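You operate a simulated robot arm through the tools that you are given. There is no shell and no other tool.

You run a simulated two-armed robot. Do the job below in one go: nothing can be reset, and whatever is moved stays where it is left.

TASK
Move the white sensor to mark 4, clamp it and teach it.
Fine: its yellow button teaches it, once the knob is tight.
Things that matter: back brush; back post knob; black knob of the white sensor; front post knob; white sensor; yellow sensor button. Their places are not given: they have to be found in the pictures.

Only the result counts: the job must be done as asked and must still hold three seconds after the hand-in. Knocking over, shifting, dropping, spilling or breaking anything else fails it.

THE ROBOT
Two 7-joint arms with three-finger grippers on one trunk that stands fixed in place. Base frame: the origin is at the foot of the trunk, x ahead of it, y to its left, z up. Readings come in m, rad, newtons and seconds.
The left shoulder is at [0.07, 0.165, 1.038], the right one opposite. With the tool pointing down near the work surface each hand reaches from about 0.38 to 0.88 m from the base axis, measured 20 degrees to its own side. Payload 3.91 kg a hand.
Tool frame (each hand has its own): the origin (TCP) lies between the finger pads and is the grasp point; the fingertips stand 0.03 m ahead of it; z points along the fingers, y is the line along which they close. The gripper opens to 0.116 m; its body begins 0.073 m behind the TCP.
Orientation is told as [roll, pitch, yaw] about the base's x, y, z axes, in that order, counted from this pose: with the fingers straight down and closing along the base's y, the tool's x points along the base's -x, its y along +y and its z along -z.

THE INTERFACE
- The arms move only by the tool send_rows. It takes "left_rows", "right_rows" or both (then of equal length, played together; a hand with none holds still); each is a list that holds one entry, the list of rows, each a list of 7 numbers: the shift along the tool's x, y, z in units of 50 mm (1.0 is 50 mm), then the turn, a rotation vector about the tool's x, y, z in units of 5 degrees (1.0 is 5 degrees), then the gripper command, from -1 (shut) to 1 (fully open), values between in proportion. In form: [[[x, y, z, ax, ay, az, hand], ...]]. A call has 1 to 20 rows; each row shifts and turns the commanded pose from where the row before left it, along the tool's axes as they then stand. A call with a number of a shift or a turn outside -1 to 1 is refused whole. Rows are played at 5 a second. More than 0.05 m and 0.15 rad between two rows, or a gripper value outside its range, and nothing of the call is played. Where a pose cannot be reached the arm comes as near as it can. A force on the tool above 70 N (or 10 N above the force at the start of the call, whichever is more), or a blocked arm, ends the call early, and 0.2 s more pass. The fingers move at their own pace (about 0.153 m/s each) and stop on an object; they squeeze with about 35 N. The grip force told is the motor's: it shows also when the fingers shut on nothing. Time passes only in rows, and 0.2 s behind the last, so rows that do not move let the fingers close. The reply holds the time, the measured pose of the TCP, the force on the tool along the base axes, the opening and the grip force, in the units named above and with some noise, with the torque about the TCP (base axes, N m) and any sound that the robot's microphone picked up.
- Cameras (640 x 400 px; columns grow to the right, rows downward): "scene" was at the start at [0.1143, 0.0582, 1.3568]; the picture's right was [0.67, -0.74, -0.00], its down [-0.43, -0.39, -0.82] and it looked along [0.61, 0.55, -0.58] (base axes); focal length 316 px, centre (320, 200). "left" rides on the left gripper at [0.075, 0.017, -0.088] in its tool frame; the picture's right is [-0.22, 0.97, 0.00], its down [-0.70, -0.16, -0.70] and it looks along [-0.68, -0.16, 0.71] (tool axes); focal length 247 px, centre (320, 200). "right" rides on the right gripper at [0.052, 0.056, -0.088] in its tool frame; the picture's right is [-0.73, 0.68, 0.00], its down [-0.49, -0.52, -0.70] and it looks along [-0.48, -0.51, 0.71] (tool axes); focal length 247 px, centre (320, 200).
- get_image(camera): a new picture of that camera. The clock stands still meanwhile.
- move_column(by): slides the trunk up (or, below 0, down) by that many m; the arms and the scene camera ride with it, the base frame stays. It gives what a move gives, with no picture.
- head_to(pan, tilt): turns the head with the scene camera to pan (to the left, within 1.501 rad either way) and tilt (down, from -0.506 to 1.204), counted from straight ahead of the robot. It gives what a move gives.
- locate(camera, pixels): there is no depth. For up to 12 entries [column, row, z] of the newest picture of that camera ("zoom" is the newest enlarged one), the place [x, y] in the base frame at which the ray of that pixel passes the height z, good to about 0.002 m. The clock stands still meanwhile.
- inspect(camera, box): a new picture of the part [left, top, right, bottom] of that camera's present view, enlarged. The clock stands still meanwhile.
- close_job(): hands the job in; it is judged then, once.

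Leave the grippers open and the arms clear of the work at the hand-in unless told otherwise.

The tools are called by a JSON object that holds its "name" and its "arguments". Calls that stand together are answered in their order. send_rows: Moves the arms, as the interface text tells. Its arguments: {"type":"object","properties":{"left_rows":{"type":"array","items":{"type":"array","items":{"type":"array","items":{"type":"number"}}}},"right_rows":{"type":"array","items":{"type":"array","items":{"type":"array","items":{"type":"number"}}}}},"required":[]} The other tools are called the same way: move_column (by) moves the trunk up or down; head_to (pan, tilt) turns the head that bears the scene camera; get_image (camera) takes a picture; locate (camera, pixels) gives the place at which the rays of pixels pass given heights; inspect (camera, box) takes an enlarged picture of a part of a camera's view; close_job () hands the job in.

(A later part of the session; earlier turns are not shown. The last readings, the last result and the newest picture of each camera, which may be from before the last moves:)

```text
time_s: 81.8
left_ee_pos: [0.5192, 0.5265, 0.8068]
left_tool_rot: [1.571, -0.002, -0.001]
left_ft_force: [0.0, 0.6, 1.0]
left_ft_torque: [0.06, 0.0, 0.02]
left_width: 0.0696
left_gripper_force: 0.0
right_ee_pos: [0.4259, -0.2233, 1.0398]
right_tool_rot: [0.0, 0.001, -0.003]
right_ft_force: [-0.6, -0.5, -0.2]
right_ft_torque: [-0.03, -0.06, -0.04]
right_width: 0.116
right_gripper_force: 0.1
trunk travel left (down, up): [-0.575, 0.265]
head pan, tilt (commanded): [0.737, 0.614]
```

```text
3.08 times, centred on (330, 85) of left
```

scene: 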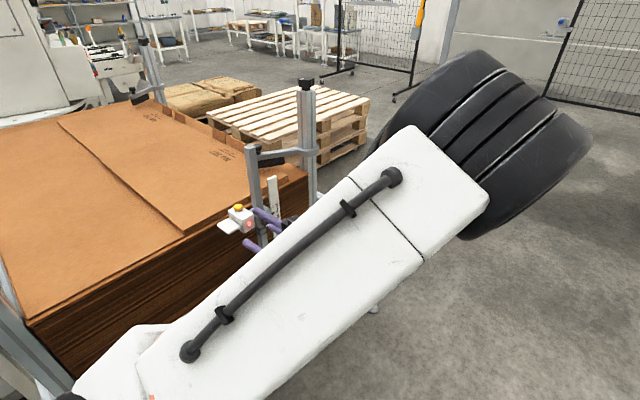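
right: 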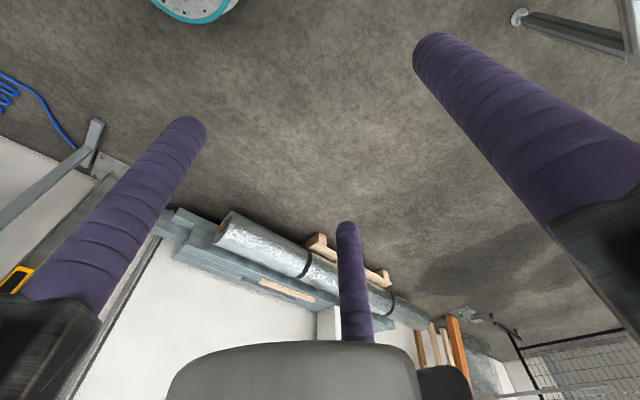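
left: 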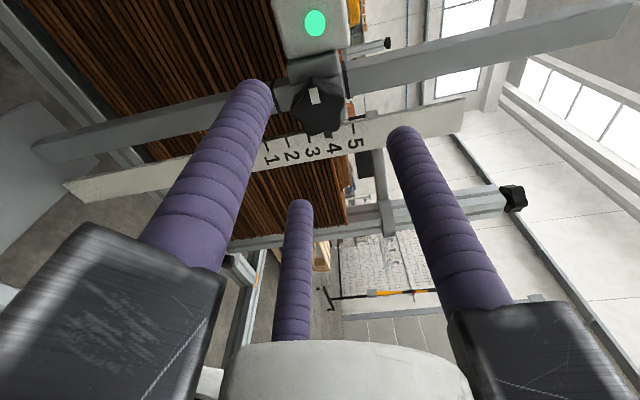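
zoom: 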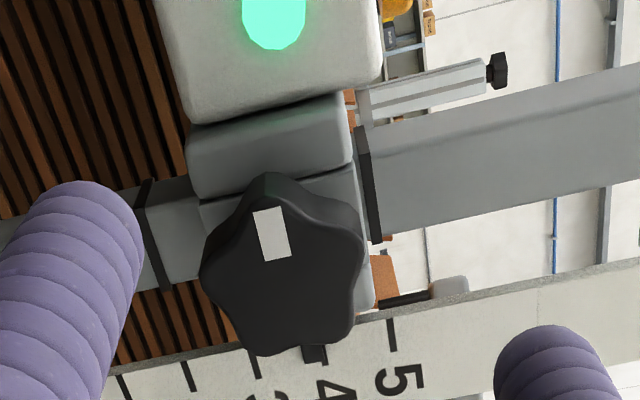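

The knob's white mark has the same tilt (13.8°) and place as in the very first close-up, so the knob is back at its original angle. To learn how well it holds, I'll grip it again and do a gentle pull test. First I spin to 130° so that the pointer will be visible, and move to x 0.522, z 0.8045.

{"name": "send_rows", "arguments": {"left_rows": [[[0, 0, 0, 0, 0, 1, 0.2], [0, 0, 0, 0, 0, 1, 0.2], [0, 0, 0, 0, 0, 1, 0.2], [0, 0, 0, 0, 0, 1, 0.2], [0, 0, 0, 0, 0, 1, 0.2], [0, 0, 0, 0, 0, 1, 0.2], [0, 0, 0, 0, 0, 1, 0.2], [0, 0, 0, 0, 0, 1, 0.2], [0, 0, 0, 0, 0, 1, 0.2], [0, 0, 0, 0, 0, 1, 0.2], [0, 0, 0, 0, 0, 1, 0.2], [0, 0, 0, 0, 0, 1, 0.2], [0, 0, 0, 0, 0, 1, 0.2], [0, 0, 0, 0, 0, 1, 0.2], [0, 0, 0, 0, 0, 1, 0.2], [0, 0, 0, 0, 0, 1, 0.2], [0, 0, 0, 0, 0, 1, 0.2], [0, 0, 0, 0, 0, 1, 0.2], [0, 0, 0, 0, 0, 1, 0.2], [0, 0, 0, 0, 0, 1, 0.2]]]}}

{"name": "send_rows", "arguments": {"left_rows": [[[0, 0, 0, 0, 0, 1, 0.2], [0, 0, 0, 0, 0, 1, 0.2], [0, 0, 0, 0, 0, 1, 0.2], [0, 0, 0, 0, 0, 1, 0.2], [0, 0, 0, 0, 0, 1, 0.2], [0, 0, 0, 0, 0, 1, 0.2], [0, 0, 0.5, 0, 0, 0, 0.2], [0, 0, 0.4, 0, 0, 0, 0.2], [0, 0, 0, 0, 0, 0, 0.2], [0, 0, 0, 0, 0, 0, 0.2]]]}}

{"name": "get_image", "arguments": {"camera": "left"}}

{"name": "inspect", "arguments": {"camera": "left", "box": [260, 50, 420, 200]}}

```text
time_s: 86.0
left_ee_pos: [0.5196, 0.5277, 0.8055]
left_tool_rot: [-1.574, 1.395, 3.137]
left_ft_force: [-0.2, 0.3, 0.1]
left_ft_torque: [-0.01, -0.06, 0.03]
left_width: 0.0696
left_gripper_force: 0.0
right_ee_pos: [0.4263, -0.2231, 1.039]
right_tool_rot: [0.002, 0.002, -0.001]
right_ft_force: [-0.1, 0.0, -1.2]
right_ft_torque: [-0.01, -0.02, 0.0]
right_width: 0.116
right_gripper_force: 0.0
trunk travel left (down, up): [-0.575, 0.265]
head pan, tilt (commanded): [0.737, 0.614]
```

```text
time_s: 88.2
left_ee_pos: [0.5191, 0.5715, 0.8063]
left_tool_rot: [-1.57, 0.874, 3.141]
left_ft_force: [-0.8, 0.2, -0.3]
left_ft_torque: [-0.02, -0.01, 0.02]
left_width: 0.0698
left_gripper_force: 0.1
right_ee_pos: [0.4263, -0.2233, 1.0396]
right_tool_rot: [0.0, 0.002, -0.002]
right_ft_force: [1.0, 0.2, 0.3]
right_ft_torque: [0.02, -0.05, 0.0]
right_width: 0.1161
right_gripper_force: 0.0
trunk travel left (down, up): [-0.575, 0.265]
head pan, tilt (commanded): [0.737, 0.614]
```

```text
taken
```

left: 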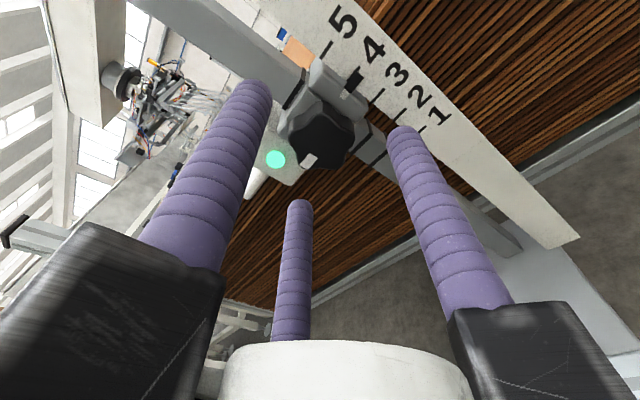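

```text
2.67 times, centred on (340, 125) of left
```

zoom: 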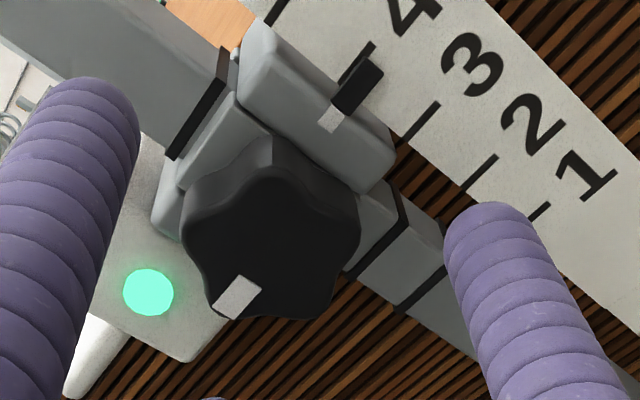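

I go in to TCP y about 0.6015 at the knob's present height and close for the pull test.

{"name": "send_rows", "arguments": {"left_rows": [[[0.008, 0.072, 0.2, 0, 0, 0, 0.2], [0, 0, 0.2, 0, 0, 0, 0.2], [0, 0, 0.2, 0, 0, 0, 0.2], [0, 0, 0, 0, 0, 0, 0.2], [0, 0, 0, 0, 0, 0, -1], [0, 0, 0, 0, 0, 0, -1], [0, 0, 0, 0, 0, 0, -1], [0, 0, 0, 0, 0, 0, -1]]]}}

{"name": "inspect", "arguments": {"camera": "left", "box": [315, 50, 395, 130]}}

```text
time_s: 90.0
left_ee_pos: [0.5218, 0.6009, 0.8034]
left_tool_rot: [-1.572, 0.873, -3.14]
left_ft_force: [-5.3, -2.6, -2.1]
left_ft_torque: [-0.01, -0.15, 0.12]
left_width: 0.0362
left_gripper_force: 35.4
right_ee_pos: [0.4258, -0.223, 1.0395]
right_tool_rot: [-0.001, -0.001, -0.003]
right_ft_force: [0.3, 0.4, -0.4]
right_ft_torque: [-0.02, -0.01, -0.01]
right_width: 0.1159
right_gripper_force: 0.0
trunk travel left (down, up): [-0.575, 0.265]
head pan, tilt (commanded): [0.737, 0.614]
```

```text
5.00 times, centred on (355, 90) of left
```

zoom: 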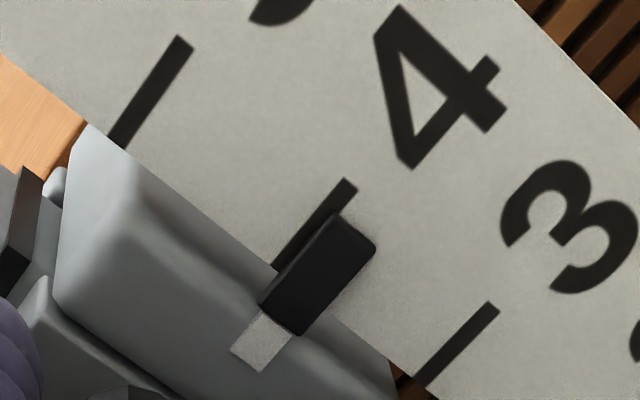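

The grip is well centred (forces under 6 N). Now the pull test: command 3 mm up and see whether the pointer moves or the force builds.

{"name": "send_rows", "arguments": {"left_rows": [[[0.046, -0.0386, 0, 0, 0, 0, -1], [0, 0, 0, 0, 0, 0, -1], [0, 0, 0, 0, 0, 0, -1]]]}}

{"name": "inspect", "arguments": {"camera": "left", "box": [315, 50, 395, 130]}}

```text
time_s: 90.8
left_ee_pos: [0.5218, 0.6012, 0.8074]
left_tool_rot: [-1.571, 0.872, 3.143]
left_ft_force: [-10.8, -6.9, -7.5]
left_ft_torque: [-0.88, -0.2, -0.38]
left_width: 0.036
left_gripper_force: 45.6
right_ee_pos: [0.4253, -0.2228, 1.0412]
right_tool_rot: [0.0, 0.0, -0.003]
right_ft_force: [0.0, -0.5, -0.3]
right_ft_torque: [-0.02, -0.01, 0.01]
right_width: 0.116
right_gripper_force: 0.0
trunk travel left (down, up): [-0.575, 0.265]
head pan, tilt (commanded): [0.737, 0.614]
```

```text
5.00 times, centred on (355, 90) of left
```

zoom: 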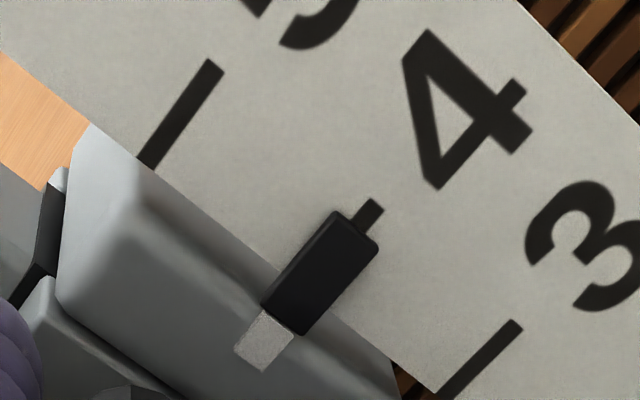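

The carriage slid up 3 mm under only about 7 N, so at this angle the clamp is not tight. The knob needs to go further clockwise than where I found it. The pointer is right on tick 4 now, and this grip is better centred. I ease x by 1.5 mm and tighten in 5° steps, logging torque and mark position.

{"name": "send_rows", "arguments": {"left_rows": [[[-0.019, -0.023, 0, 0, 0, 1, -1], [0, 0, 0, 0, 0, 0, -1]]]}}

{"name": "send_rows", "arguments": {"left_rows": [[[0, 0, 0, 0, 0, 1, -1], [0, 0, 0, 0, 0, 0, -1]]]}}

{"name": "inspect", "arguments": {"camera": "left", "box": [260, 60, 420, 220]}}

```text
time_s: 91.4
left_ee_pos: [0.5202, 0.6007, 0.8082]
left_tool_rot: [-1.573, 0.786, 3.14]
left_ft_force: [-4.3, -1.6, -2.5]
left_ft_torque: [-0.35, -0.71, 0.15]
left_width: 0.0364
left_gripper_force: 44.9
right_ee_pos: [0.4262, -0.2221, 1.0405]
right_tool_rot: [0.0, 0.001, -0.001]
right_ft_force: [-0.3, -0.6, 0.6]
right_ft_torque: [0.0, 0.01, -0.02]
right_width: 0.1158
right_gripper_force: 0.0
trunk travel left (down, up): [-0.575, 0.265]
head pan, tilt (commanded): [0.737, 0.614]
```

```text
time_s: 92.0
left_ee_pos: [0.5198, 0.6013, 0.8067]
left_tool_rot: [-1.573, 0.699, 3.14]
left_ft_force: [-5.8, 1.3, 0.5]
left_ft_torque: [0.06, -0.87, 0.36]
left_width: 0.0363
left_gripper_force: 44.7
right_ee_pos: [0.4252, -0.2229, 1.041]
right_tool_rot: [0.002, 0.001, 0.0]
right_ft_force: [-1.0, 0.0, -1.2]
right_ft_torque: [0.02, 0.02, 0.01]
right_width: 0.1161
right_gripper_force: 0.1
trunk travel left (down, up): [-0.575, 0.265]
head pan, tilt (commanded): [0.737, 0.614]
```

```text
2.50 times, centred on (340, 140) of left
```

zoom: 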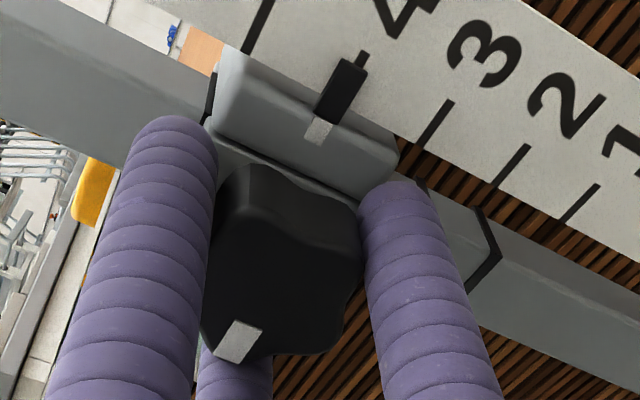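

Torque rises steadily: -0.71, then -0.87 N·m, with small side loads, so this grip holds better. I continue with 5° steps.

{"name": "send_rows", "arguments": {"left_rows": [[[0, 0, 0, 0, 0, 1, -1], [0, 0, 0, 0, 0, 0, -1]]]}}

{"name": "inspect", "arguments": {"camera": "left", "box": [260, 60, 420, 220]}}

{"name": "send_rows", "arguments": {"left_rows": [[[0, 0, 0, 0, 0, 1, -1], [0, 0, 0, 0, 0, 0, -1]]]}}

{"name": "inspect", "arguments": {"camera": "left", "box": [260, 60, 420, 220]}}

```text
time_s: 92.6
left_ee_pos: [0.5196, 0.602, 0.8074]
left_tool_rot: [-1.571, 0.61, 3.141]
left_ft_force: [-9.9, -1.9, -0.9]
left_ft_torque: [0.19, -0.57, 0.29]
left_width: 0.036
left_gripper_force: 44.8
right_ee_pos: [0.425, -0.2236, 1.0406]
right_tool_rot: [0.001, -0.001, -0.001]
right_ft_force: [-0.7, -0.2, -1.0]
right_ft_torque: [0.01, 0.01, 0.0]
right_width: 0.1161
right_gripper_force: 0.1
trunk travel left (down, up): [-0.575, 0.265]
head pan, tilt (commanded): [0.737, 0.614]
```

```text
2.50 times, centred on (340, 140) of left
```

zoom: 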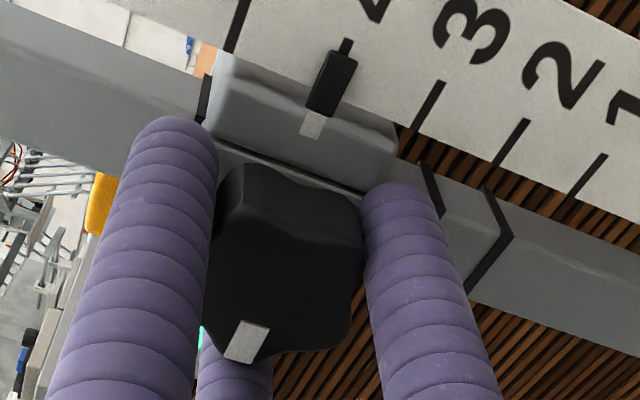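

```text
time_s: 93.2
left_ee_pos: [0.5186, 0.6019, 0.8071]
left_tool_rot: [-1.57, 0.523, -3.142]
left_ft_force: [-14.2, -5.7, -1.3]
left_ft_torque: [0.09, -0.73, 0.52]
left_width: 0.0364
left_gripper_force: 44.7
right_ee_pos: [0.4246, -0.2236, 1.0393]
right_tool_rot: [0.0, 0.001, -0.002]
right_ft_force: [-0.6, 0.5, 0.7]
right_ft_torque: [0.0, -0.03, -0.04]
right_width: 0.1163
right_gripper_force: 0.0
trunk travel left (down, up): [-0.575, 0.265]
head pan, tilt (commanded): [0.737, 0.614]
```

```text
2.50 times, centred on (340, 140) of left
```

zoom: 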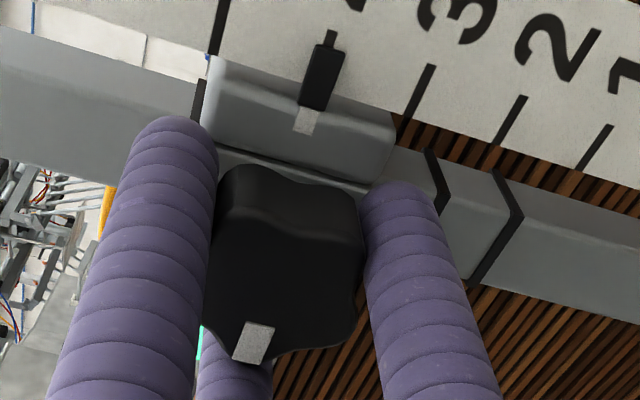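

The fingers slip about 5° per 5° step at 0.6–0.87 N·m, so the knob really is at a stop. While the torque is still applied I repeat the pull test, 3 mm up, to see whether it is clamped now.

{"name": "send_rows", "arguments": {"left_rows": [[[0.03, -0.052, 0, 0, 0, 0, -1], [0, 0, 0, 0, 0, 0, -1], [0, 0, 0, 0, 0, 0, -1]]]}}

{"name": "inspect", "arguments": {"camera": "left", "box": [260, 60, 420, 220]}}

```text
time_s: 94.0
left_ee_pos: [0.5193, 0.6012, 0.8098]
left_tool_rot: [-1.567, 0.524, -3.14]
left_ft_force: [-23.3, -12.4, -14.1]
left_ft_torque: [-0.85, -0.41, 0.04]
left_width: 0.0361
left_gripper_force: 44.8
right_ee_pos: [0.4243, -0.2227, 1.0405]
right_tool_rot: [-0.001, 0.0, -0.001]
right_ft_force: [0.4, 0.7, -0.2]
right_ft_torque: [-0.01, 0.0, 0.01]
right_width: 0.116
right_gripper_force: 0.0
trunk travel left (down, up): [-0.575, 0.265]
head pan, tilt (commanded): [0.737, 0.614]
```

```text
2.50 times, centred on (340, 140) of left
```

zoom: 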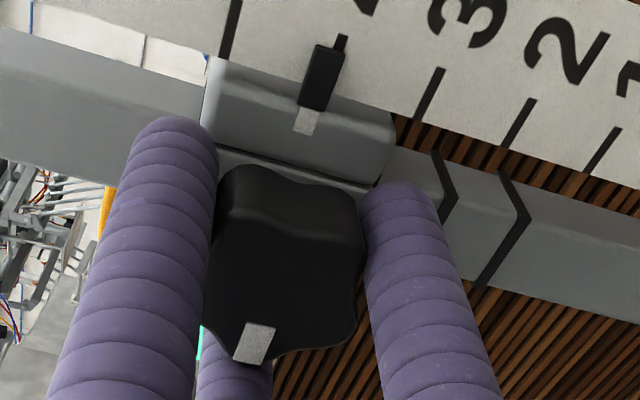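

While torqued, the carriage moved about 1.7 mm at 14 N, so the hold has grown but is still weak. The fingers bear only with their rounded tips, so I want a deeper bite. I open, retreat 20 mm, and check how the knob and pointer stand after release.

{"name": "send_rows", "arguments": {"left_rows": [[[0, 0, 0, 0, 0, 0, 0.2], [0, 0, 0, 0, 0, 0, 0.2], [0, 0, -0.4, 0, 0, 0, 0.2], [0, 0, 0, 0, 0, 0, 0.2], [0, 0, 0, 0, 0, 0, 0.2]]]}}

{"name": "inspect", "arguments": {"camera": "left", "box": [240, 30, 420, 200]}}

{"name": "inspect", "arguments": {"camera": "left", "box": [300, 50, 370, 110]}}

{"name": "inspect", "arguments": {"camera": "scene", "box": [255, 200, 285, 230]}}

```text
time_s: 95.2
left_ee_pos: [0.5202, 0.5827, 0.8112]
left_tool_rot: [-1.572, 0.524, 3.139]
left_ft_force: [0.1, -0.5, -0.2]
left_ft_torque: [0.0, 0.0, 0.0]
left_width: 0.0696
left_gripper_force: 0.0
right_ee_pos: [0.4258, -0.2235, 1.0399]
right_tool_rot: [0.0, -0.001, -0.002]
right_ft_force: [0.1, 0.0, -0.5]
right_ft_torque: [-0.03, -0.01, -0.01]
right_width: 0.1158
right_gripper_force: 0.1
trunk travel left (down, up): [-0.575, 0.265]
head pan, tilt (commanded): [0.737, 0.614]
```

```text
2.35 times, centred on (330, 115) of left
```

zoom: 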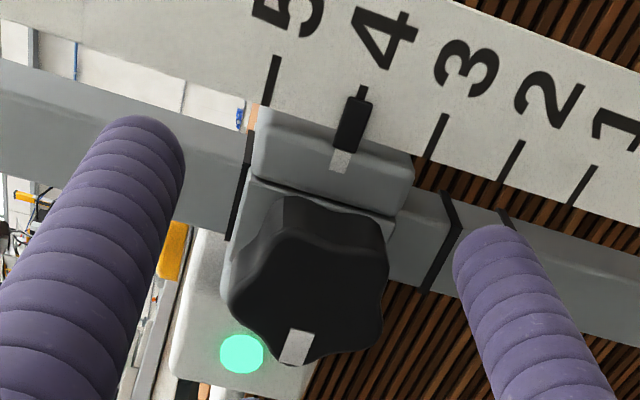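

```text
6.67 times, centred on (335, 80) of left
```

zoom: 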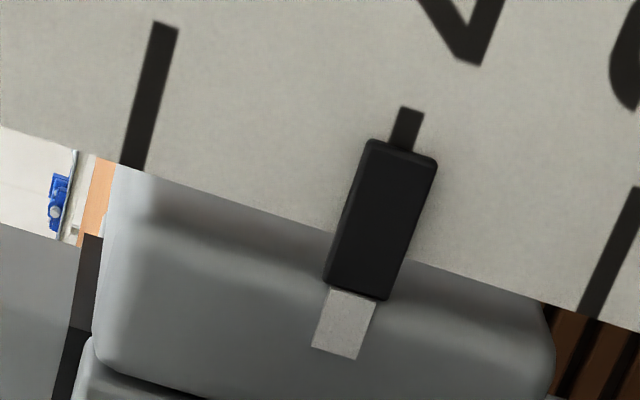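

```text
13.33 times, centred on (270, 215) of scene
```

zoom: 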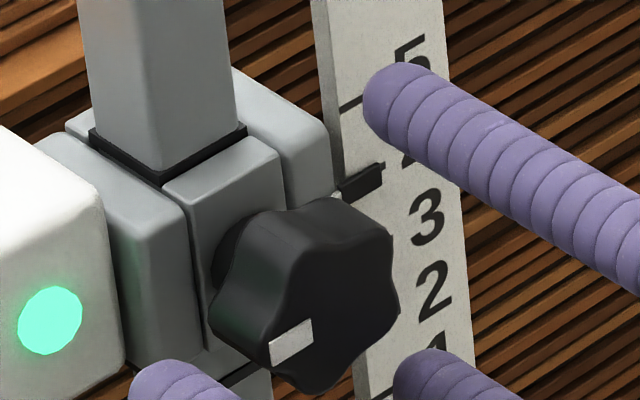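

Good news: after release the pointer is back on tick 4 (about 0.1 mm off). Most of that last movement was elastic, so the clamp held against 14 N. I take one more, slightly deeper tightening bite, re-centred so that no vertical load acts: spin to 135°, TCP to (0.5207, 0.6045, 0.8075), then close.

{"name": "send_rows", "arguments": {"left_rows": [[[0, 0, 0, 0, 0, -1, 0.2], [0, 0, 0, 0, 0, -1, 0.2], [0, 0, 0, 0, 0, -1, 0.2], [-0.045, 0.059, 0, 0, 0, 0, 0.2], [0, 0, 0.22, 0, 0, 0, 0.2], [0, 0, 0.22, 0, 0, 0, 0.2], [0, 0, 0, 0, 0, 0, 0.2]]]}}

{"name": "inspect", "arguments": {"camera": "left", "box": [240, 50, 440, 220]}}

```text
time_s: 96.8
left_ee_pos: [0.5222, 0.6025, 0.807]
left_tool_rot: [-1.572, 0.787, 3.141]
left_ft_force: [0.7, -0.1, 0.1]
left_ft_torque: [0.01, 0.01, 0.04]
left_width: 0.0697
left_gripper_force: 0.0
right_ee_pos: [0.4255, -0.2241, 1.0399]
right_tool_rot: [0.001, -0.001, -0.001]
right_ft_force: [0.5, 0.0, -0.5]
right_ft_torque: [0.02, 0.0, -0.03]
right_width: 0.1161
right_gripper_force: 0.0
trunk travel left (down, up): [-0.575, 0.265]
head pan, tilt (commanded): [0.737, 0.614]
```

```text
2.35 times, centred on (340, 135) of left
```

zoom: 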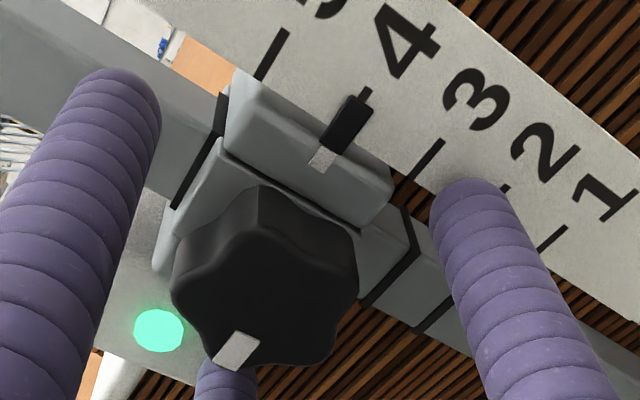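

No contact at y 0.6025. I advance another 3 mm, watching the y force, then close.

{"name": "send_rows", "arguments": {"left_rows": [[[-0.015, -0.015, 0.06, 0, 0, 0, 0.2], [0, 0, 0, 0, 0, 0, 0.2]]]}}

{"name": "send_rows", "arguments": {"left_rows": [[[0, 0, 0, 0, 0, 0, -1], [0, 0, 0, 0, 0, 0, -1], [0, 0, 0, 0, 0, 0, -1], [0, 0, 0, 0, 0, 0, -1]]]}}

{"name": "inspect", "arguments": {"camera": "left", "box": [260, 60, 420, 220]}}

```text
time_s: 97.4
left_ee_pos: [0.5205, 0.6046, 0.8067]
left_tool_rot: [-1.571, 0.785, 3.138]
left_ft_force: [-0.1, -3.7, 0.0]
left_ft_torque: [-0.13, 0.01, -0.11]
left_width: 0.0699
left_gripper_force: 0.1
right_ee_pos: [0.4264, -0.2235, 1.0403]
right_tool_rot: [0.0, 0.002, -0.002]
right_ft_force: [-0.6, -0.4, 0.8]
right_ft_torque: [-0.03, 0.01, 0.02]
right_width: 0.1161
right_gripper_force: 0.0
trunk travel left (down, up): [-0.575, 0.265]
head pan, tilt (commanded): [0.737, 0.614]
```

```text
time_s: 98.4
left_ee_pos: [0.5197, 0.6033, 0.8074]
left_tool_rot: [-1.572, 0.785, 3.137]
left_ft_force: [-4.7, -34.7, -7.3]
left_ft_torque: [-0.46, 0.03, -0.1]
left_width: 0.0364
left_gripper_force: 44.5
right_ee_pos: [0.427, -0.2253, 1.0397]
right_tool_rot: [0.004, 0.001, -0.001]
right_ft_force: [1.3, -1.0, -0.1]
right_ft_torque: [0.02, 0.01, 0.01]
right_width: 0.1159
right_gripper_force: 0.0
trunk travel left (down, up): [-0.575, 0.265]
head pan, tilt (commanded): [0.737, 0.614]
```

```text
2.50 times, centred on (340, 140) of left
```

zoom: 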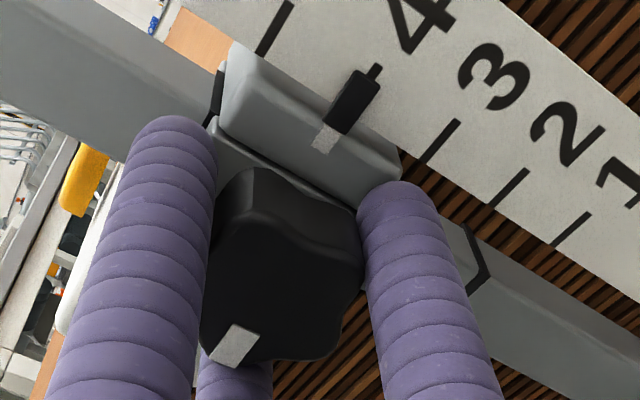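

Closing here gives -35 N along y: the tips extend as they close and press on the carriage behind the knob, so this is too deep. I reopen, back off 4.5 mm and close again, so that the fingers bear only on the knob.

{"name": "send_rows", "arguments": {"left_rows": [[[0, 0, 0, 0, 0, 0, 0.0], [0, 0, -0.09, 0, 0, 0, 0.0], [0, 0, 0, 0, 0, 0, 0.0], [0, 0, 0, 0, 0, 0, -1], [0, 0, 0, 0, 0, 0, -1], [0, 0, 0, 0, 0, 0, -1], [0, 0, 0, 0, 0, 0, -1]]]}}

{"name": "inspect", "arguments": {"camera": "left", "box": [260, 60, 420, 220]}}

```text
time_s: 100.0
left_ee_pos: [0.5198, 0.6014, 0.8065]
left_tool_rot: [-1.57, 0.787, 3.142]
left_ft_force: [0.7, 6.2, -0.2]
left_ft_torque: [0.43, -0.01, 0.21]
left_width: 0.0364
left_gripper_force: 45.3
right_ee_pos: [0.4263, -0.2219, 1.0395]
right_tool_rot: [0.001, 0.003, -0.001]
right_ft_force: [-0.1, 0.5, 0.1]
right_ft_torque: [-0.03, 0.0, 0.0]
right_width: 0.1159
right_gripper_force: 0.0
trunk travel left (down, up): [-0.575, 0.265]
head pan, tilt (commanded): [0.737, 0.614]
```

```text
2.50 times, centred on (340, 140) of left
```

zoom: 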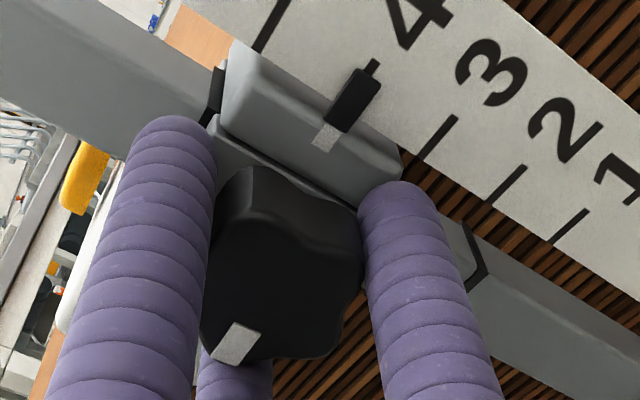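

A clean, centred grip now: forces of only (0.7, 6, -0.2) N, and the pointer is on tick 4. I tighten in 5° steps again.

{"name": "send_rows", "arguments": {"left_rows": [[[0, 0, 0, 0, 0, 1, -1], [0, 0, 0, 0, 0, 0, -1]]]}}

{"name": "send_rows", "arguments": {"left_rows": [[[0, 0, 0, 0, 0, 1, -1], [0, 0, 0, 0, 0, 0, -1]]]}}

{"name": "inspect", "arguments": {"camera": "left", "box": [260, 60, 420, 220]}}

```text
time_s: 100.6
left_ee_pos: [0.519, 0.6034, 0.8072]
left_tool_rot: [-1.57, 0.699, 3.142]
left_ft_force: [1.4, 5.7, -0.4]
left_ft_torque: [-0.25, -0.83, 0.16]
left_width: 0.0363
left_gripper_force: 45.3
right_ee_pos: [0.4251, -0.2214, 1.041]
right_tool_rot: [0.001, 0.002, -0.001]
right_ft_force: [-0.1, -0.2, 0.3]
right_ft_torque: [0.02, 0.0, -0.02]
right_width: 0.116
right_gripper_force: 0.0
trunk travel left (down, up): [-0.575, 0.265]
head pan, tilt (commanded): [0.737, 0.614]
```

```text
time_s: 101.2
left_ee_pos: [0.5192, 0.602, 0.8057]
left_tool_rot: [-1.572, 0.611, 3.143]
left_ft_force: [-2.5, 1.4, -0.6]
left_ft_torque: [0.07, -0.47, 0.18]
left_width: 0.0362
left_gripper_force: 45.2
right_ee_pos: [0.4245, -0.2246, 1.0396]
right_tool_rot: [0.001, 0.0, -0.002]
right_ft_force: [0.2, 0.1, 0.5]
right_ft_torque: [-0.01, 0.03, -0.01]
right_width: 0.116
right_gripper_force: 0.1
trunk travel left (down, up): [-0.575, 0.265]
head pan, tilt (commanded): [0.737, 0.614]
```

```text
2.50 times, centred on (340, 140) of left
```

zoom: 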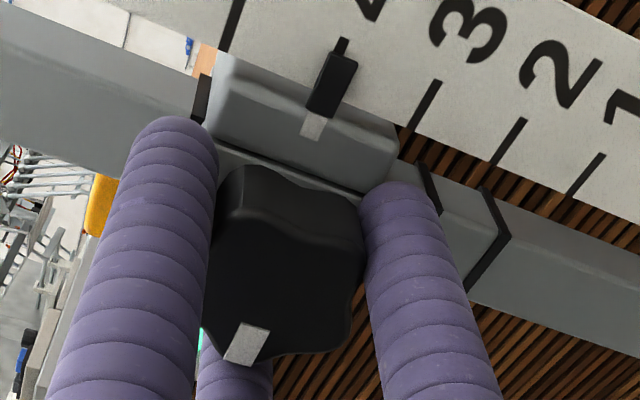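

The grip slips at 0.83 N·m with the knob hardly moving, so it is tightened as far as this hand can. Now a downward hold test before pressing the button again: command 2 mm down and read the force and pointer.

{"name": "send_rows", "arguments": {"left_rows": [[[-0.023, 0.033, 0, 0, 0, 0, -1], [0, 0, 0, 0, 0, 0, -1], [0, 0, 0, 0, 0, 0, -1]]]}}

{"name": "inspect", "arguments": {"camera": "left", "box": [305, 60, 375, 120]}}

{"name": "send_rows", "arguments": {"left_rows": [[[0.023, -0.033, 0, 0, 0, 0, -1], [0, 0, 0, 0, 0, 0, -1], [0, 0, 0, 0, 0, 0, -1]]]}}

{"name": "inspect", "arguments": {"camera": "left", "box": [305, 60, 375, 120]}}

```text
time_s: 102.0
left_ee_pos: [0.5188, 0.6026, 0.8054]
left_tool_rot: [-1.572, 0.613, 3.138]
left_ft_force: [-6.4, -0.1, 3.5]
left_ft_torque: [0.56, -0.24, 0.13]
left_width: 0.0363
left_gripper_force: 45.5
right_ee_pos: [0.4256, -0.2232, 1.0404]
right_tool_rot: [0.003, 0.002, -0.002]
right_ft_force: [0.0, 0.1, 0.6]
right_ft_torque: [0.0, 0.0, 0.01]
right_width: 0.116
right_gripper_force: 0.2
trunk travel left (down, up): [-0.575, 0.265]
head pan, tilt (commanded): [0.737, 0.614]
```

```text
6.67 times, centred on (340, 90) of left
```

zoom: 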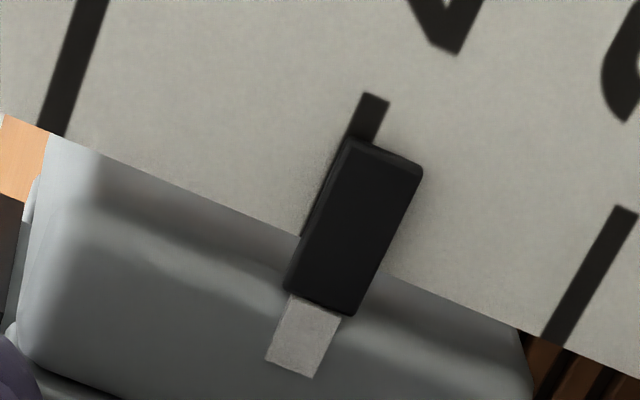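

```text
time_s: 102.8
left_ee_pos: [0.5177, 0.6022, 0.8057]
left_tool_rot: [-1.568, 0.609, -3.143]
left_ft_force: [-5.8, 2.8, -3.2]
left_ft_torque: [-0.09, -0.17, 0.08]
left_width: 0.0362
left_gripper_force: 45.3
right_ee_pos: [0.4255, -0.2224, 1.0402]
right_tool_rot: [0.001, -0.001, 0.0]
right_ft_force: [0.2, 0.0, 0.4]
right_ft_torque: [-0.03, -0.01, -0.02]
right_width: 0.116
right_gripper_force: 0.0
trunk travel left (down, up): [-0.575, 0.265]
head pan, tilt (commanded): [0.737, 0.614]
```

```text
6.67 times, centred on (340, 90) of left
```

zoom: 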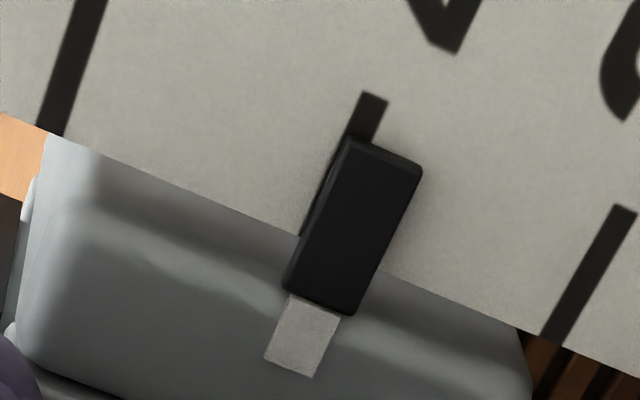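

With only about 3.5 N down the carriage slid 1.9 mm and stayed there. So at this clockwise stop it is not clamped, and it was just as loose at -60°. The clockwise stop may be the open end of the knob's travel, with clamping in the other sense. I test that: keeping hold of the knob, I turn it counter-clockwise 60° and watch the torque.

{"name": "send_rows", "arguments": {"left_rows": [[[0, 0, 0, 0, 0, -1, -1], [0, 0, 0, 0, 0, -1, -1], [0, 0, 0, 0, 0, -1, -1], [0, 0, 0, 0, 0, -1, -1], [0, 0, 0, 0, 0, -1, -1], [0, 0, 0, 0, 0, -1, -1], [0, 0, 0, 0, 0, -1, -1], [0, 0, 0, 0, 0, -1, -1], [0, 0, 0, 0, 0, -1, -1], [0, 0, 0, 0, 0, -1, -1], [0, 0, 0, 0, 0, -1, -1], [0, 0, 0, 0, 0, -1, -1], [0, 0, 0, 0, 0, 0, -1]]]}}

{"name": "get_image", "arguments": {"camera": "left"}}

```text
time_s: 105.6
left_ee_pos: [0.5193, 0.6022, 0.8057]
left_tool_rot: [1.563, 1.482, -0.011]
left_ft_force: [-2.4, 6.7, -1.5]
left_ft_torque: [0.1, 0.0, -0.2]
left_width: 0.0364
left_gripper_force: 44.6
right_ee_pos: [0.425, -0.2228, 1.0403]
right_tool_rot: [0.001, -0.002, -0.003]
right_ft_force: [-0.4, -0.2, -0.3]
right_ft_torque: [0.0, -0.01, 0.0]
right_width: 0.116
right_gripper_force: 0.0
trunk travel left (down, up): [-0.575, 0.265]
head pan, tilt (commanded): [0.737, 0.614]
```

```text
taken
```

left: 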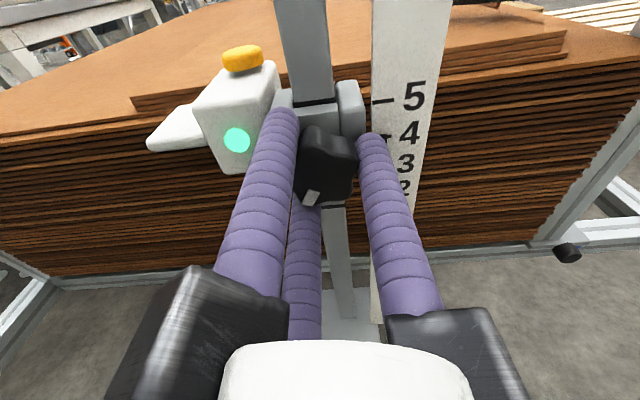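

No torque at -60°, and the knob follows the hand. I continue another 80° counter-clockwise.

{"name": "send_rows", "arguments": {"left_rows": [[[0, 0, 0, 0, 0, -1, -1], [0, 0, 0, 0, 0, -1, -1], [0, 0, 0, 0, 0, -1, -1], [0, 0, 0, 0, 0, -1, -1], [0, 0, 0, 0, 0, -1, -1], [0, 0, 0, 0, 0, -1, -1], [0, 0, 0, 0, 0, -1, -1], [0, 0, 0, 0, 0, -1, -1], [0, 0, 0, 0, 0, 0, -1]]]}}

{"name": "send_rows", "arguments": {"left_rows": [[[0, 0, 0, 0, 0, -1, -1], [0, 0, 0, 0, 0, -1, -1], [0, 0, 0, 0, 0, -1, -1], [0, 0, 0, 0, 0, -1, -1], [0, 0, 0, 0, 0, -1, -1], [0, 0, 0, 0, 0, -1, -1], [0, 0, 0, 0, 0, -1, -1], [0, 0, 0, 0, 0, -1, -1], [0, 0, 0, 0, 0, 0, -1]]]}}

{"name": "get_image", "arguments": {"camera": "left"}}

{"name": "inspect", "arguments": {"camera": "scene", "box": [225, 185, 325, 255]}}

```text
time_s: 107.6
left_ee_pos: [0.5205, 0.603, 0.8056]
left_tool_rot: [1.571, 0.786, 0.0]
left_ft_force: [6.8, 3.2, 1.8]
left_ft_torque: [-0.03, 0.03, -0.13]
left_width: 0.0361
left_gripper_force: 45.3
right_ee_pos: [0.4272, -0.2226, 1.0398]
right_tool_rot: [0.001, 0.002, -0.002]
right_ft_force: [-0.4, 0.4, -0.2]
right_ft_torque: [0.02, 0.0, -0.03]
right_width: 0.1158
right_gripper_force: 0.0
trunk travel left (down, up): [-0.575, 0.265]
head pan, tilt (commanded): [0.737, 0.614]
```

```text
time_s: 109.6
left_ee_pos: [0.52, 0.6004, 0.8048]
left_tool_rot: [1.568, 0.087, -0.002]
left_ft_force: [6.6, -3.8, -3.5]
left_ft_torque: [-0.01, 0.25, -0.05]
left_width: 0.0362
left_gripper_force: 44.9
right_ee_pos: [0.4267, -0.2225, 1.0384]
right_tool_rot: [0.0, 0.0, 0.0]
right_ft_force: [-0.1, -0.7, 0.4]
right_ft_torque: [0.07, 0.0, 0.01]
right_width: 0.1159
right_gripper_force: 0.1
trunk travel left (down, up): [-0.575, 0.265]
head pan, tilt (commanded): [0.737, 0.614]
```

```text
taken
```

left: 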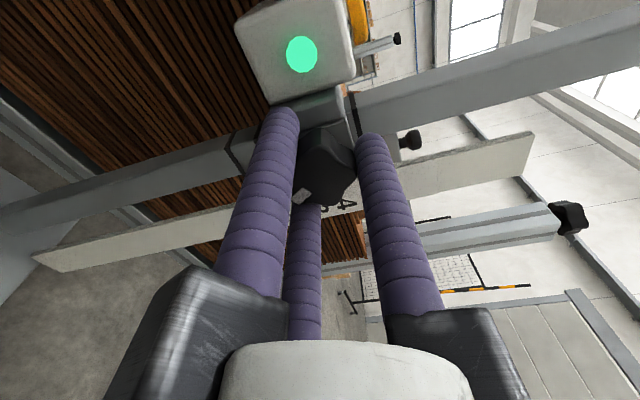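

```text
5.71 times, centred on (275, 220) of scene
```

zoom: 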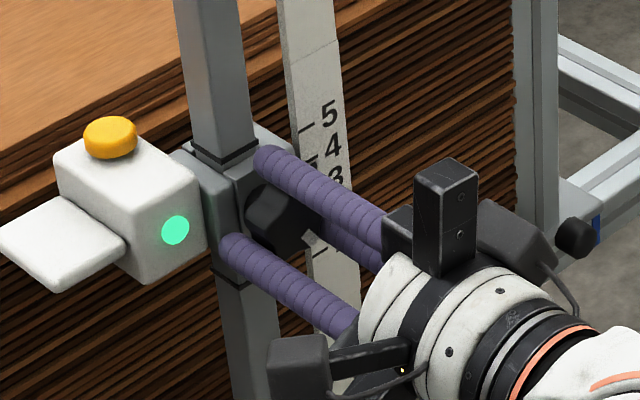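

Resistance appears in the counter-clockwise sense near -140° (+0.25 N·m), and the white mark has shifted in the fingers, so the clamping end may be this way. I look closer and do a gentle hold test here: 2 mm up, as the pointer is low.

{"name": "inspect", "arguments": {"camera": "left", "box": [260, 100, 380, 220]}}

{"name": "send_rows", "arguments": {"left_rows": [[[0, 0, 0, 0, 0, -1, -1], [0, 0, 0, 0, 0, 0, -1]]]}}

{"name": "send_rows", "arguments": {"left_rows": [[[0, 0, 0, 0, 0, -1, -1], [0, 0, 0, 0, 0, 0, -1]]]}}

{"name": "inspect", "arguments": {"camera": "left", "box": [260, 100, 380, 220]}}

```text
3.33 times, centred on (320, 160) of left
```

zoom: 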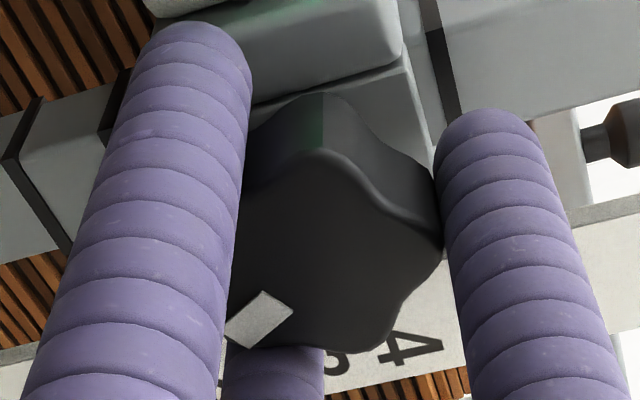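

```text
time_s: 110.2
left_ee_pos: [0.5197, 0.6015, 0.8069]
left_tool_rot: [1.57, -0.002, -0.002]
left_ft_force: [3.0, -8.6, -1.3]
left_ft_torque: [-0.68, 0.54, 0.09]
left_width: 0.0364
left_gripper_force: 45.1
right_ee_pos: [0.4269, -0.2245, 1.0386]
right_tool_rot: [0.003, 0.002, -0.002]
right_ft_force: [-0.1, -0.1, -1.5]
right_ft_torque: [0.01, 0.04, 0.04]
right_width: 0.116
right_gripper_force: 0.0
trunk travel left (down, up): [-0.575, 0.265]
head pan, tilt (commanded): [0.737, 0.614]
```

```text
time_s: 110.8
left_ee_pos: [0.5192, 0.6019, 0.8082]
left_tool_rot: [1.573, -0.087, 0.001]
left_ft_force: [0.7, -8.2, 1.9]
left_ft_torque: [-0.18, 0.77, 0.42]
left_width: 0.0365
left_gripper_force: 45.0
right_ee_pos: [0.4256, -0.2243, 1.0402]
right_tool_rot: [0.001, 0.001, -0.002]
right_ft_force: [-0.2, -0.5, 1.0]
right_ft_torque: [-0.01, -0.01, 0.02]
right_width: 0.1166
right_gripper_force: 0.1
trunk travel left (down, up): [-0.575, 0.265]
head pan, tilt (commanded): [0.737, 0.614]
```

```text
3.33 times, centred on (320, 160) of left
```

zoom: 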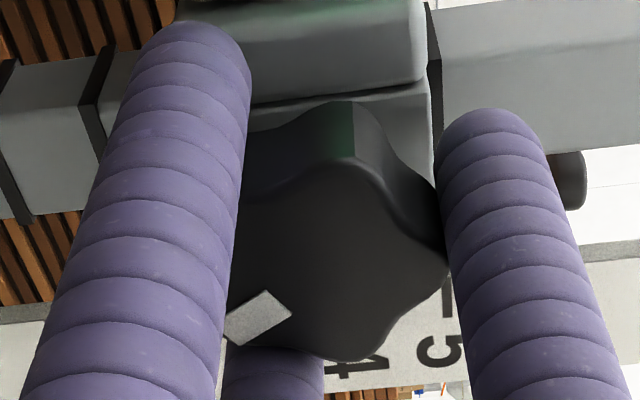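

Torque rises +0.25 → +0.54 → +0.77 N·m without slipping, so the knob is tightening in this sense. I take a reference scene picture, then command 3 mm up and compare.

{"name": "inspect", "arguments": {"camera": "scene", "box": [255, 198, 287, 228]}}

{"name": "send_rows", "arguments": {"left_rows": [[[-0.005, 0.06, 0, 0, 0, 0, -1], [0, 0, 0, 0, 0, 0, -1], [0, 0, 0, 0, 0, 0, -1]]]}}

{"name": "inspect", "arguments": {"camera": "scene", "box": [255, 198, 287, 228]}}

```text
13.33 times, centred on (271, 213) of scene
```

zoom: 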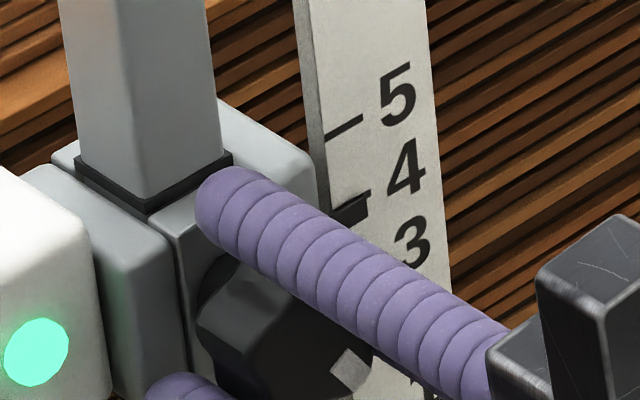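

```text
time_s: 111.6
left_ee_pos: [0.5187, 0.6021, 0.8086]
left_tool_rot: [1.57, -0.088, -0.002]
left_ft_force: [-3.3, -8.4, -3.6]
left_ft_torque: [-0.22, 0.49, 0.11]
left_width: 0.0365
left_gripper_force: 45.3
right_ee_pos: [0.426, -0.2231, 1.0404]
right_tool_rot: [0.001, 0.002, -0.001]
right_ft_force: [-0.9, -0.9, -0.1]
right_ft_torque: [0.0, 0.0, 0.0]
right_width: 0.1159
right_gripper_force: 0.0
trunk travel left (down, up): [-0.575, 0.265]
head pan, tilt (commanded): [0.737, 0.614]
```

```text
13.33 times, centred on (271, 213) of scene
```

zoom: 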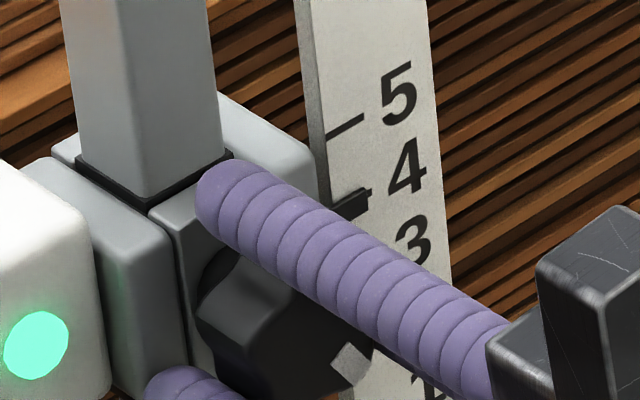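

The carriage still moved about 2 mm here. But note the difference between the two ends. Clockwise, the knob hit a hard stop. Counter-clockwise, it keeps turning while the torque ramps up gradually (0.25 → 0.54 → 0.77 over 10° with no slip), like a clamp biting. I continue counter-clockwise in 5° steps.

{"name": "send_rows", "arguments": {"left_rows": [[[0, 0, 0, 0, 0, -1, -1], [0, 0, 0, 0, 0, 0, -1]]]}}

{"name": "inspect", "arguments": {"camera": "left", "box": [260, 100, 380, 220]}}

{"name": "send_rows", "arguments": {"left_rows": [[[0, 0, 0, 0, 0, -1, -1], [0, 0, 0, 0, 0, 0, -1]]]}}

{"name": "inspect", "arguments": {"camera": "left", "box": [260, 100, 380, 220]}}

```text
time_s: 112.2
left_ee_pos: [0.5189, 0.6025, 0.809]
left_tool_rot: [1.571, -0.178, -0.001]
left_ft_force: [-4.3, -6.8, -7.1]
left_ft_torque: [0.06, 0.43, 0.19]
left_width: 0.0366
left_gripper_force: 45.1
right_ee_pos: [0.4258, -0.2234, 1.0393]
right_tool_rot: [-0.001, 0.0, -0.001]
right_ft_force: [0.4, -1.0, 0.6]
right_ft_torque: [-0.01, 0.0, 0.02]
right_width: 0.1159
right_gripper_force: 0.2
trunk travel left (down, up): [-0.575, 0.265]
head pan, tilt (commanded): [0.737, 0.614]
```

```text
3.33 times, centred on (320, 160) of left
```

zoom: 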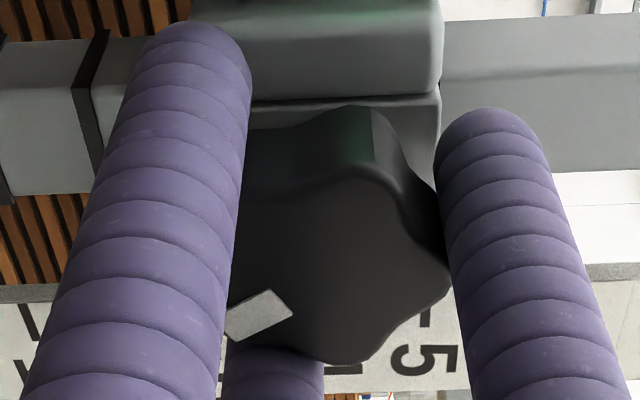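

```text
time_s: 112.8
left_ee_pos: [0.5201, 0.6015, 0.8085]
left_tool_rot: [1.57, -0.262, -0.001]
left_ft_force: [-7.0, -5.6, -9.3]
left_ft_torque: [-0.35, 0.65, 0.16]
left_width: 0.0362
left_gripper_force: 45.0
right_ee_pos: [0.4257, -0.2232, 1.0401]
right_tool_rot: [0.0, 0.001, -0.003]
right_ft_force: [0.1, 0.0, 0.1]
right_ft_torque: [-0.02, -0.01, 0.03]
right_width: 0.1159
right_gripper_force: 0.1
trunk travel left (down, up): [-0.575, 0.265]
head pan, tilt (commanded): [0.737, 0.614]
```

```text
3.33 times, centred on (320, 160) of left
```

zoom: 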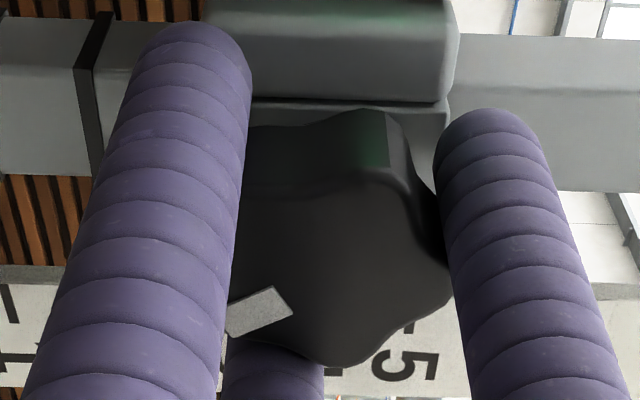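

Torque stays around 0.4–0.7 N·m now. I need to know whether the knob still turns or the fingers slip, so I zoom in on the knob from both cameras.

{"name": "inspect", "arguments": {"camera": "left", "box": [285, 120, 365, 210]}}

{"name": "inspect", "arguments": {"camera": "scene", "box": [255, 205, 287, 235]}}

```text
4.44 times, centred on (325, 165) of left
```

zoom: 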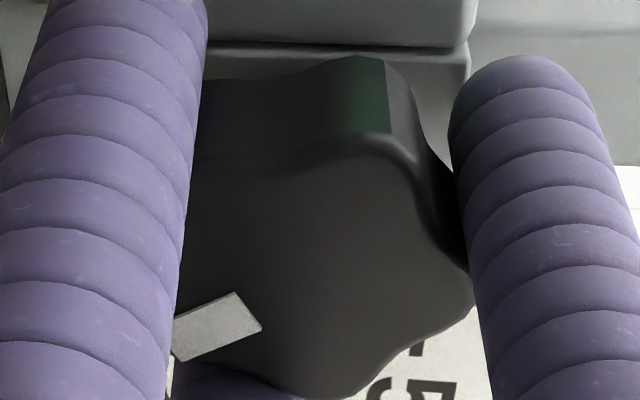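

```text
13.33 times, centred on (271, 220) of scene
```

zoom: 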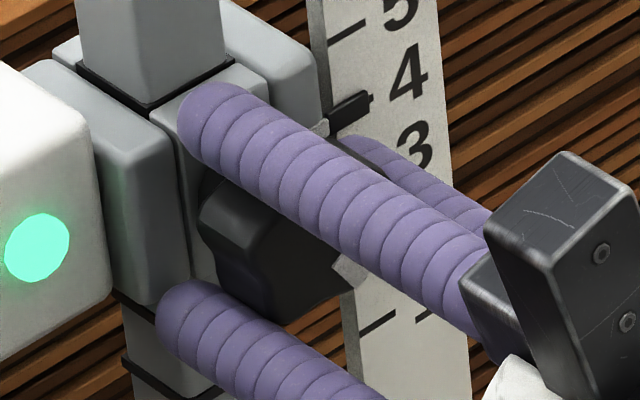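

The scene view shows the mark staying put while the hand turned from -5° to -15°. So the knob is now at its counter-clockwise stop, about -125° from the other one. I release here and see whether the pointer stays where the 3 mm pull left it (it slid) or springs back (it is clamped).

{"name": "send_rows", "arguments": {"left_rows": [[[0, 0, 0, 0, 0, 0, 0.1], [0, 0, 0, 0, 0, 0, 0.1], [0, 0, -0.06, 0, 0, 0, 0.1], [0, 0, 0, 0, 0, 0, 0.1]]]}}

{"name": "inspect", "arguments": {"camera": "scene", "box": [255, 205, 287, 235]}}

{"name": "get_image", "arguments": {"camera": "left"}}

```text
time_s: 113.8
left_ee_pos: [0.5201, 0.5995, 0.8082]
left_tool_rot: [1.571, -0.262, -0.001]
left_ft_force: [-0.3, 0.2, 0.8]
left_ft_torque: [0.03, 0.02, -0.02]
left_width: 0.0641
left_gripper_force: 0.1
right_ee_pos: [0.425, -0.2237, 1.0391]
right_tool_rot: [0.0, 0.002, -0.003]
right_ft_force: [0.5, 0.1, -0.5]
right_ft_torque: [0.0, 0.01, -0.01]
right_width: 0.1159
right_gripper_force: 0.0
trunk travel left (down, up): [-0.575, 0.265]
head pan, tilt (commanded): [0.737, 0.614]
```

```text
13.33 times, centred on (271, 220) of scene
```

zoom: 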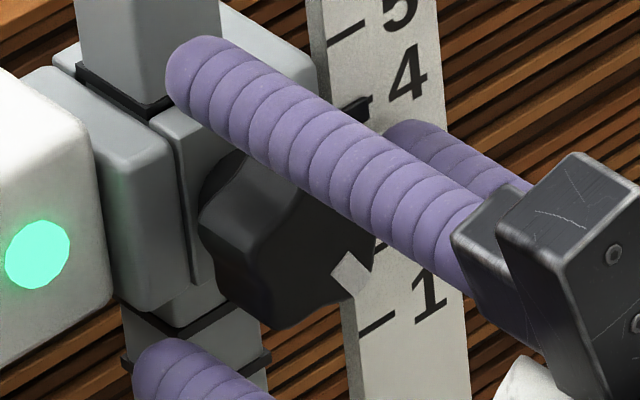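

```text
taken
```

left: 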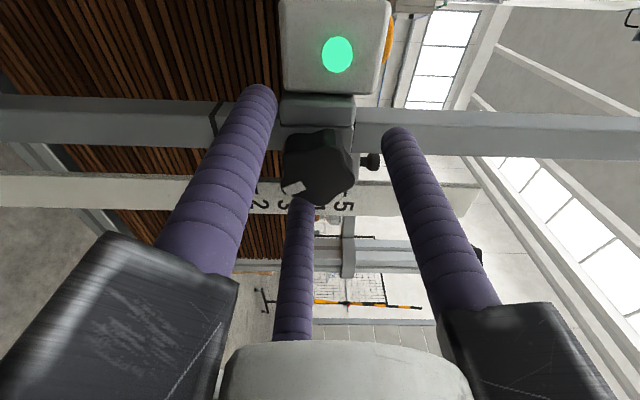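

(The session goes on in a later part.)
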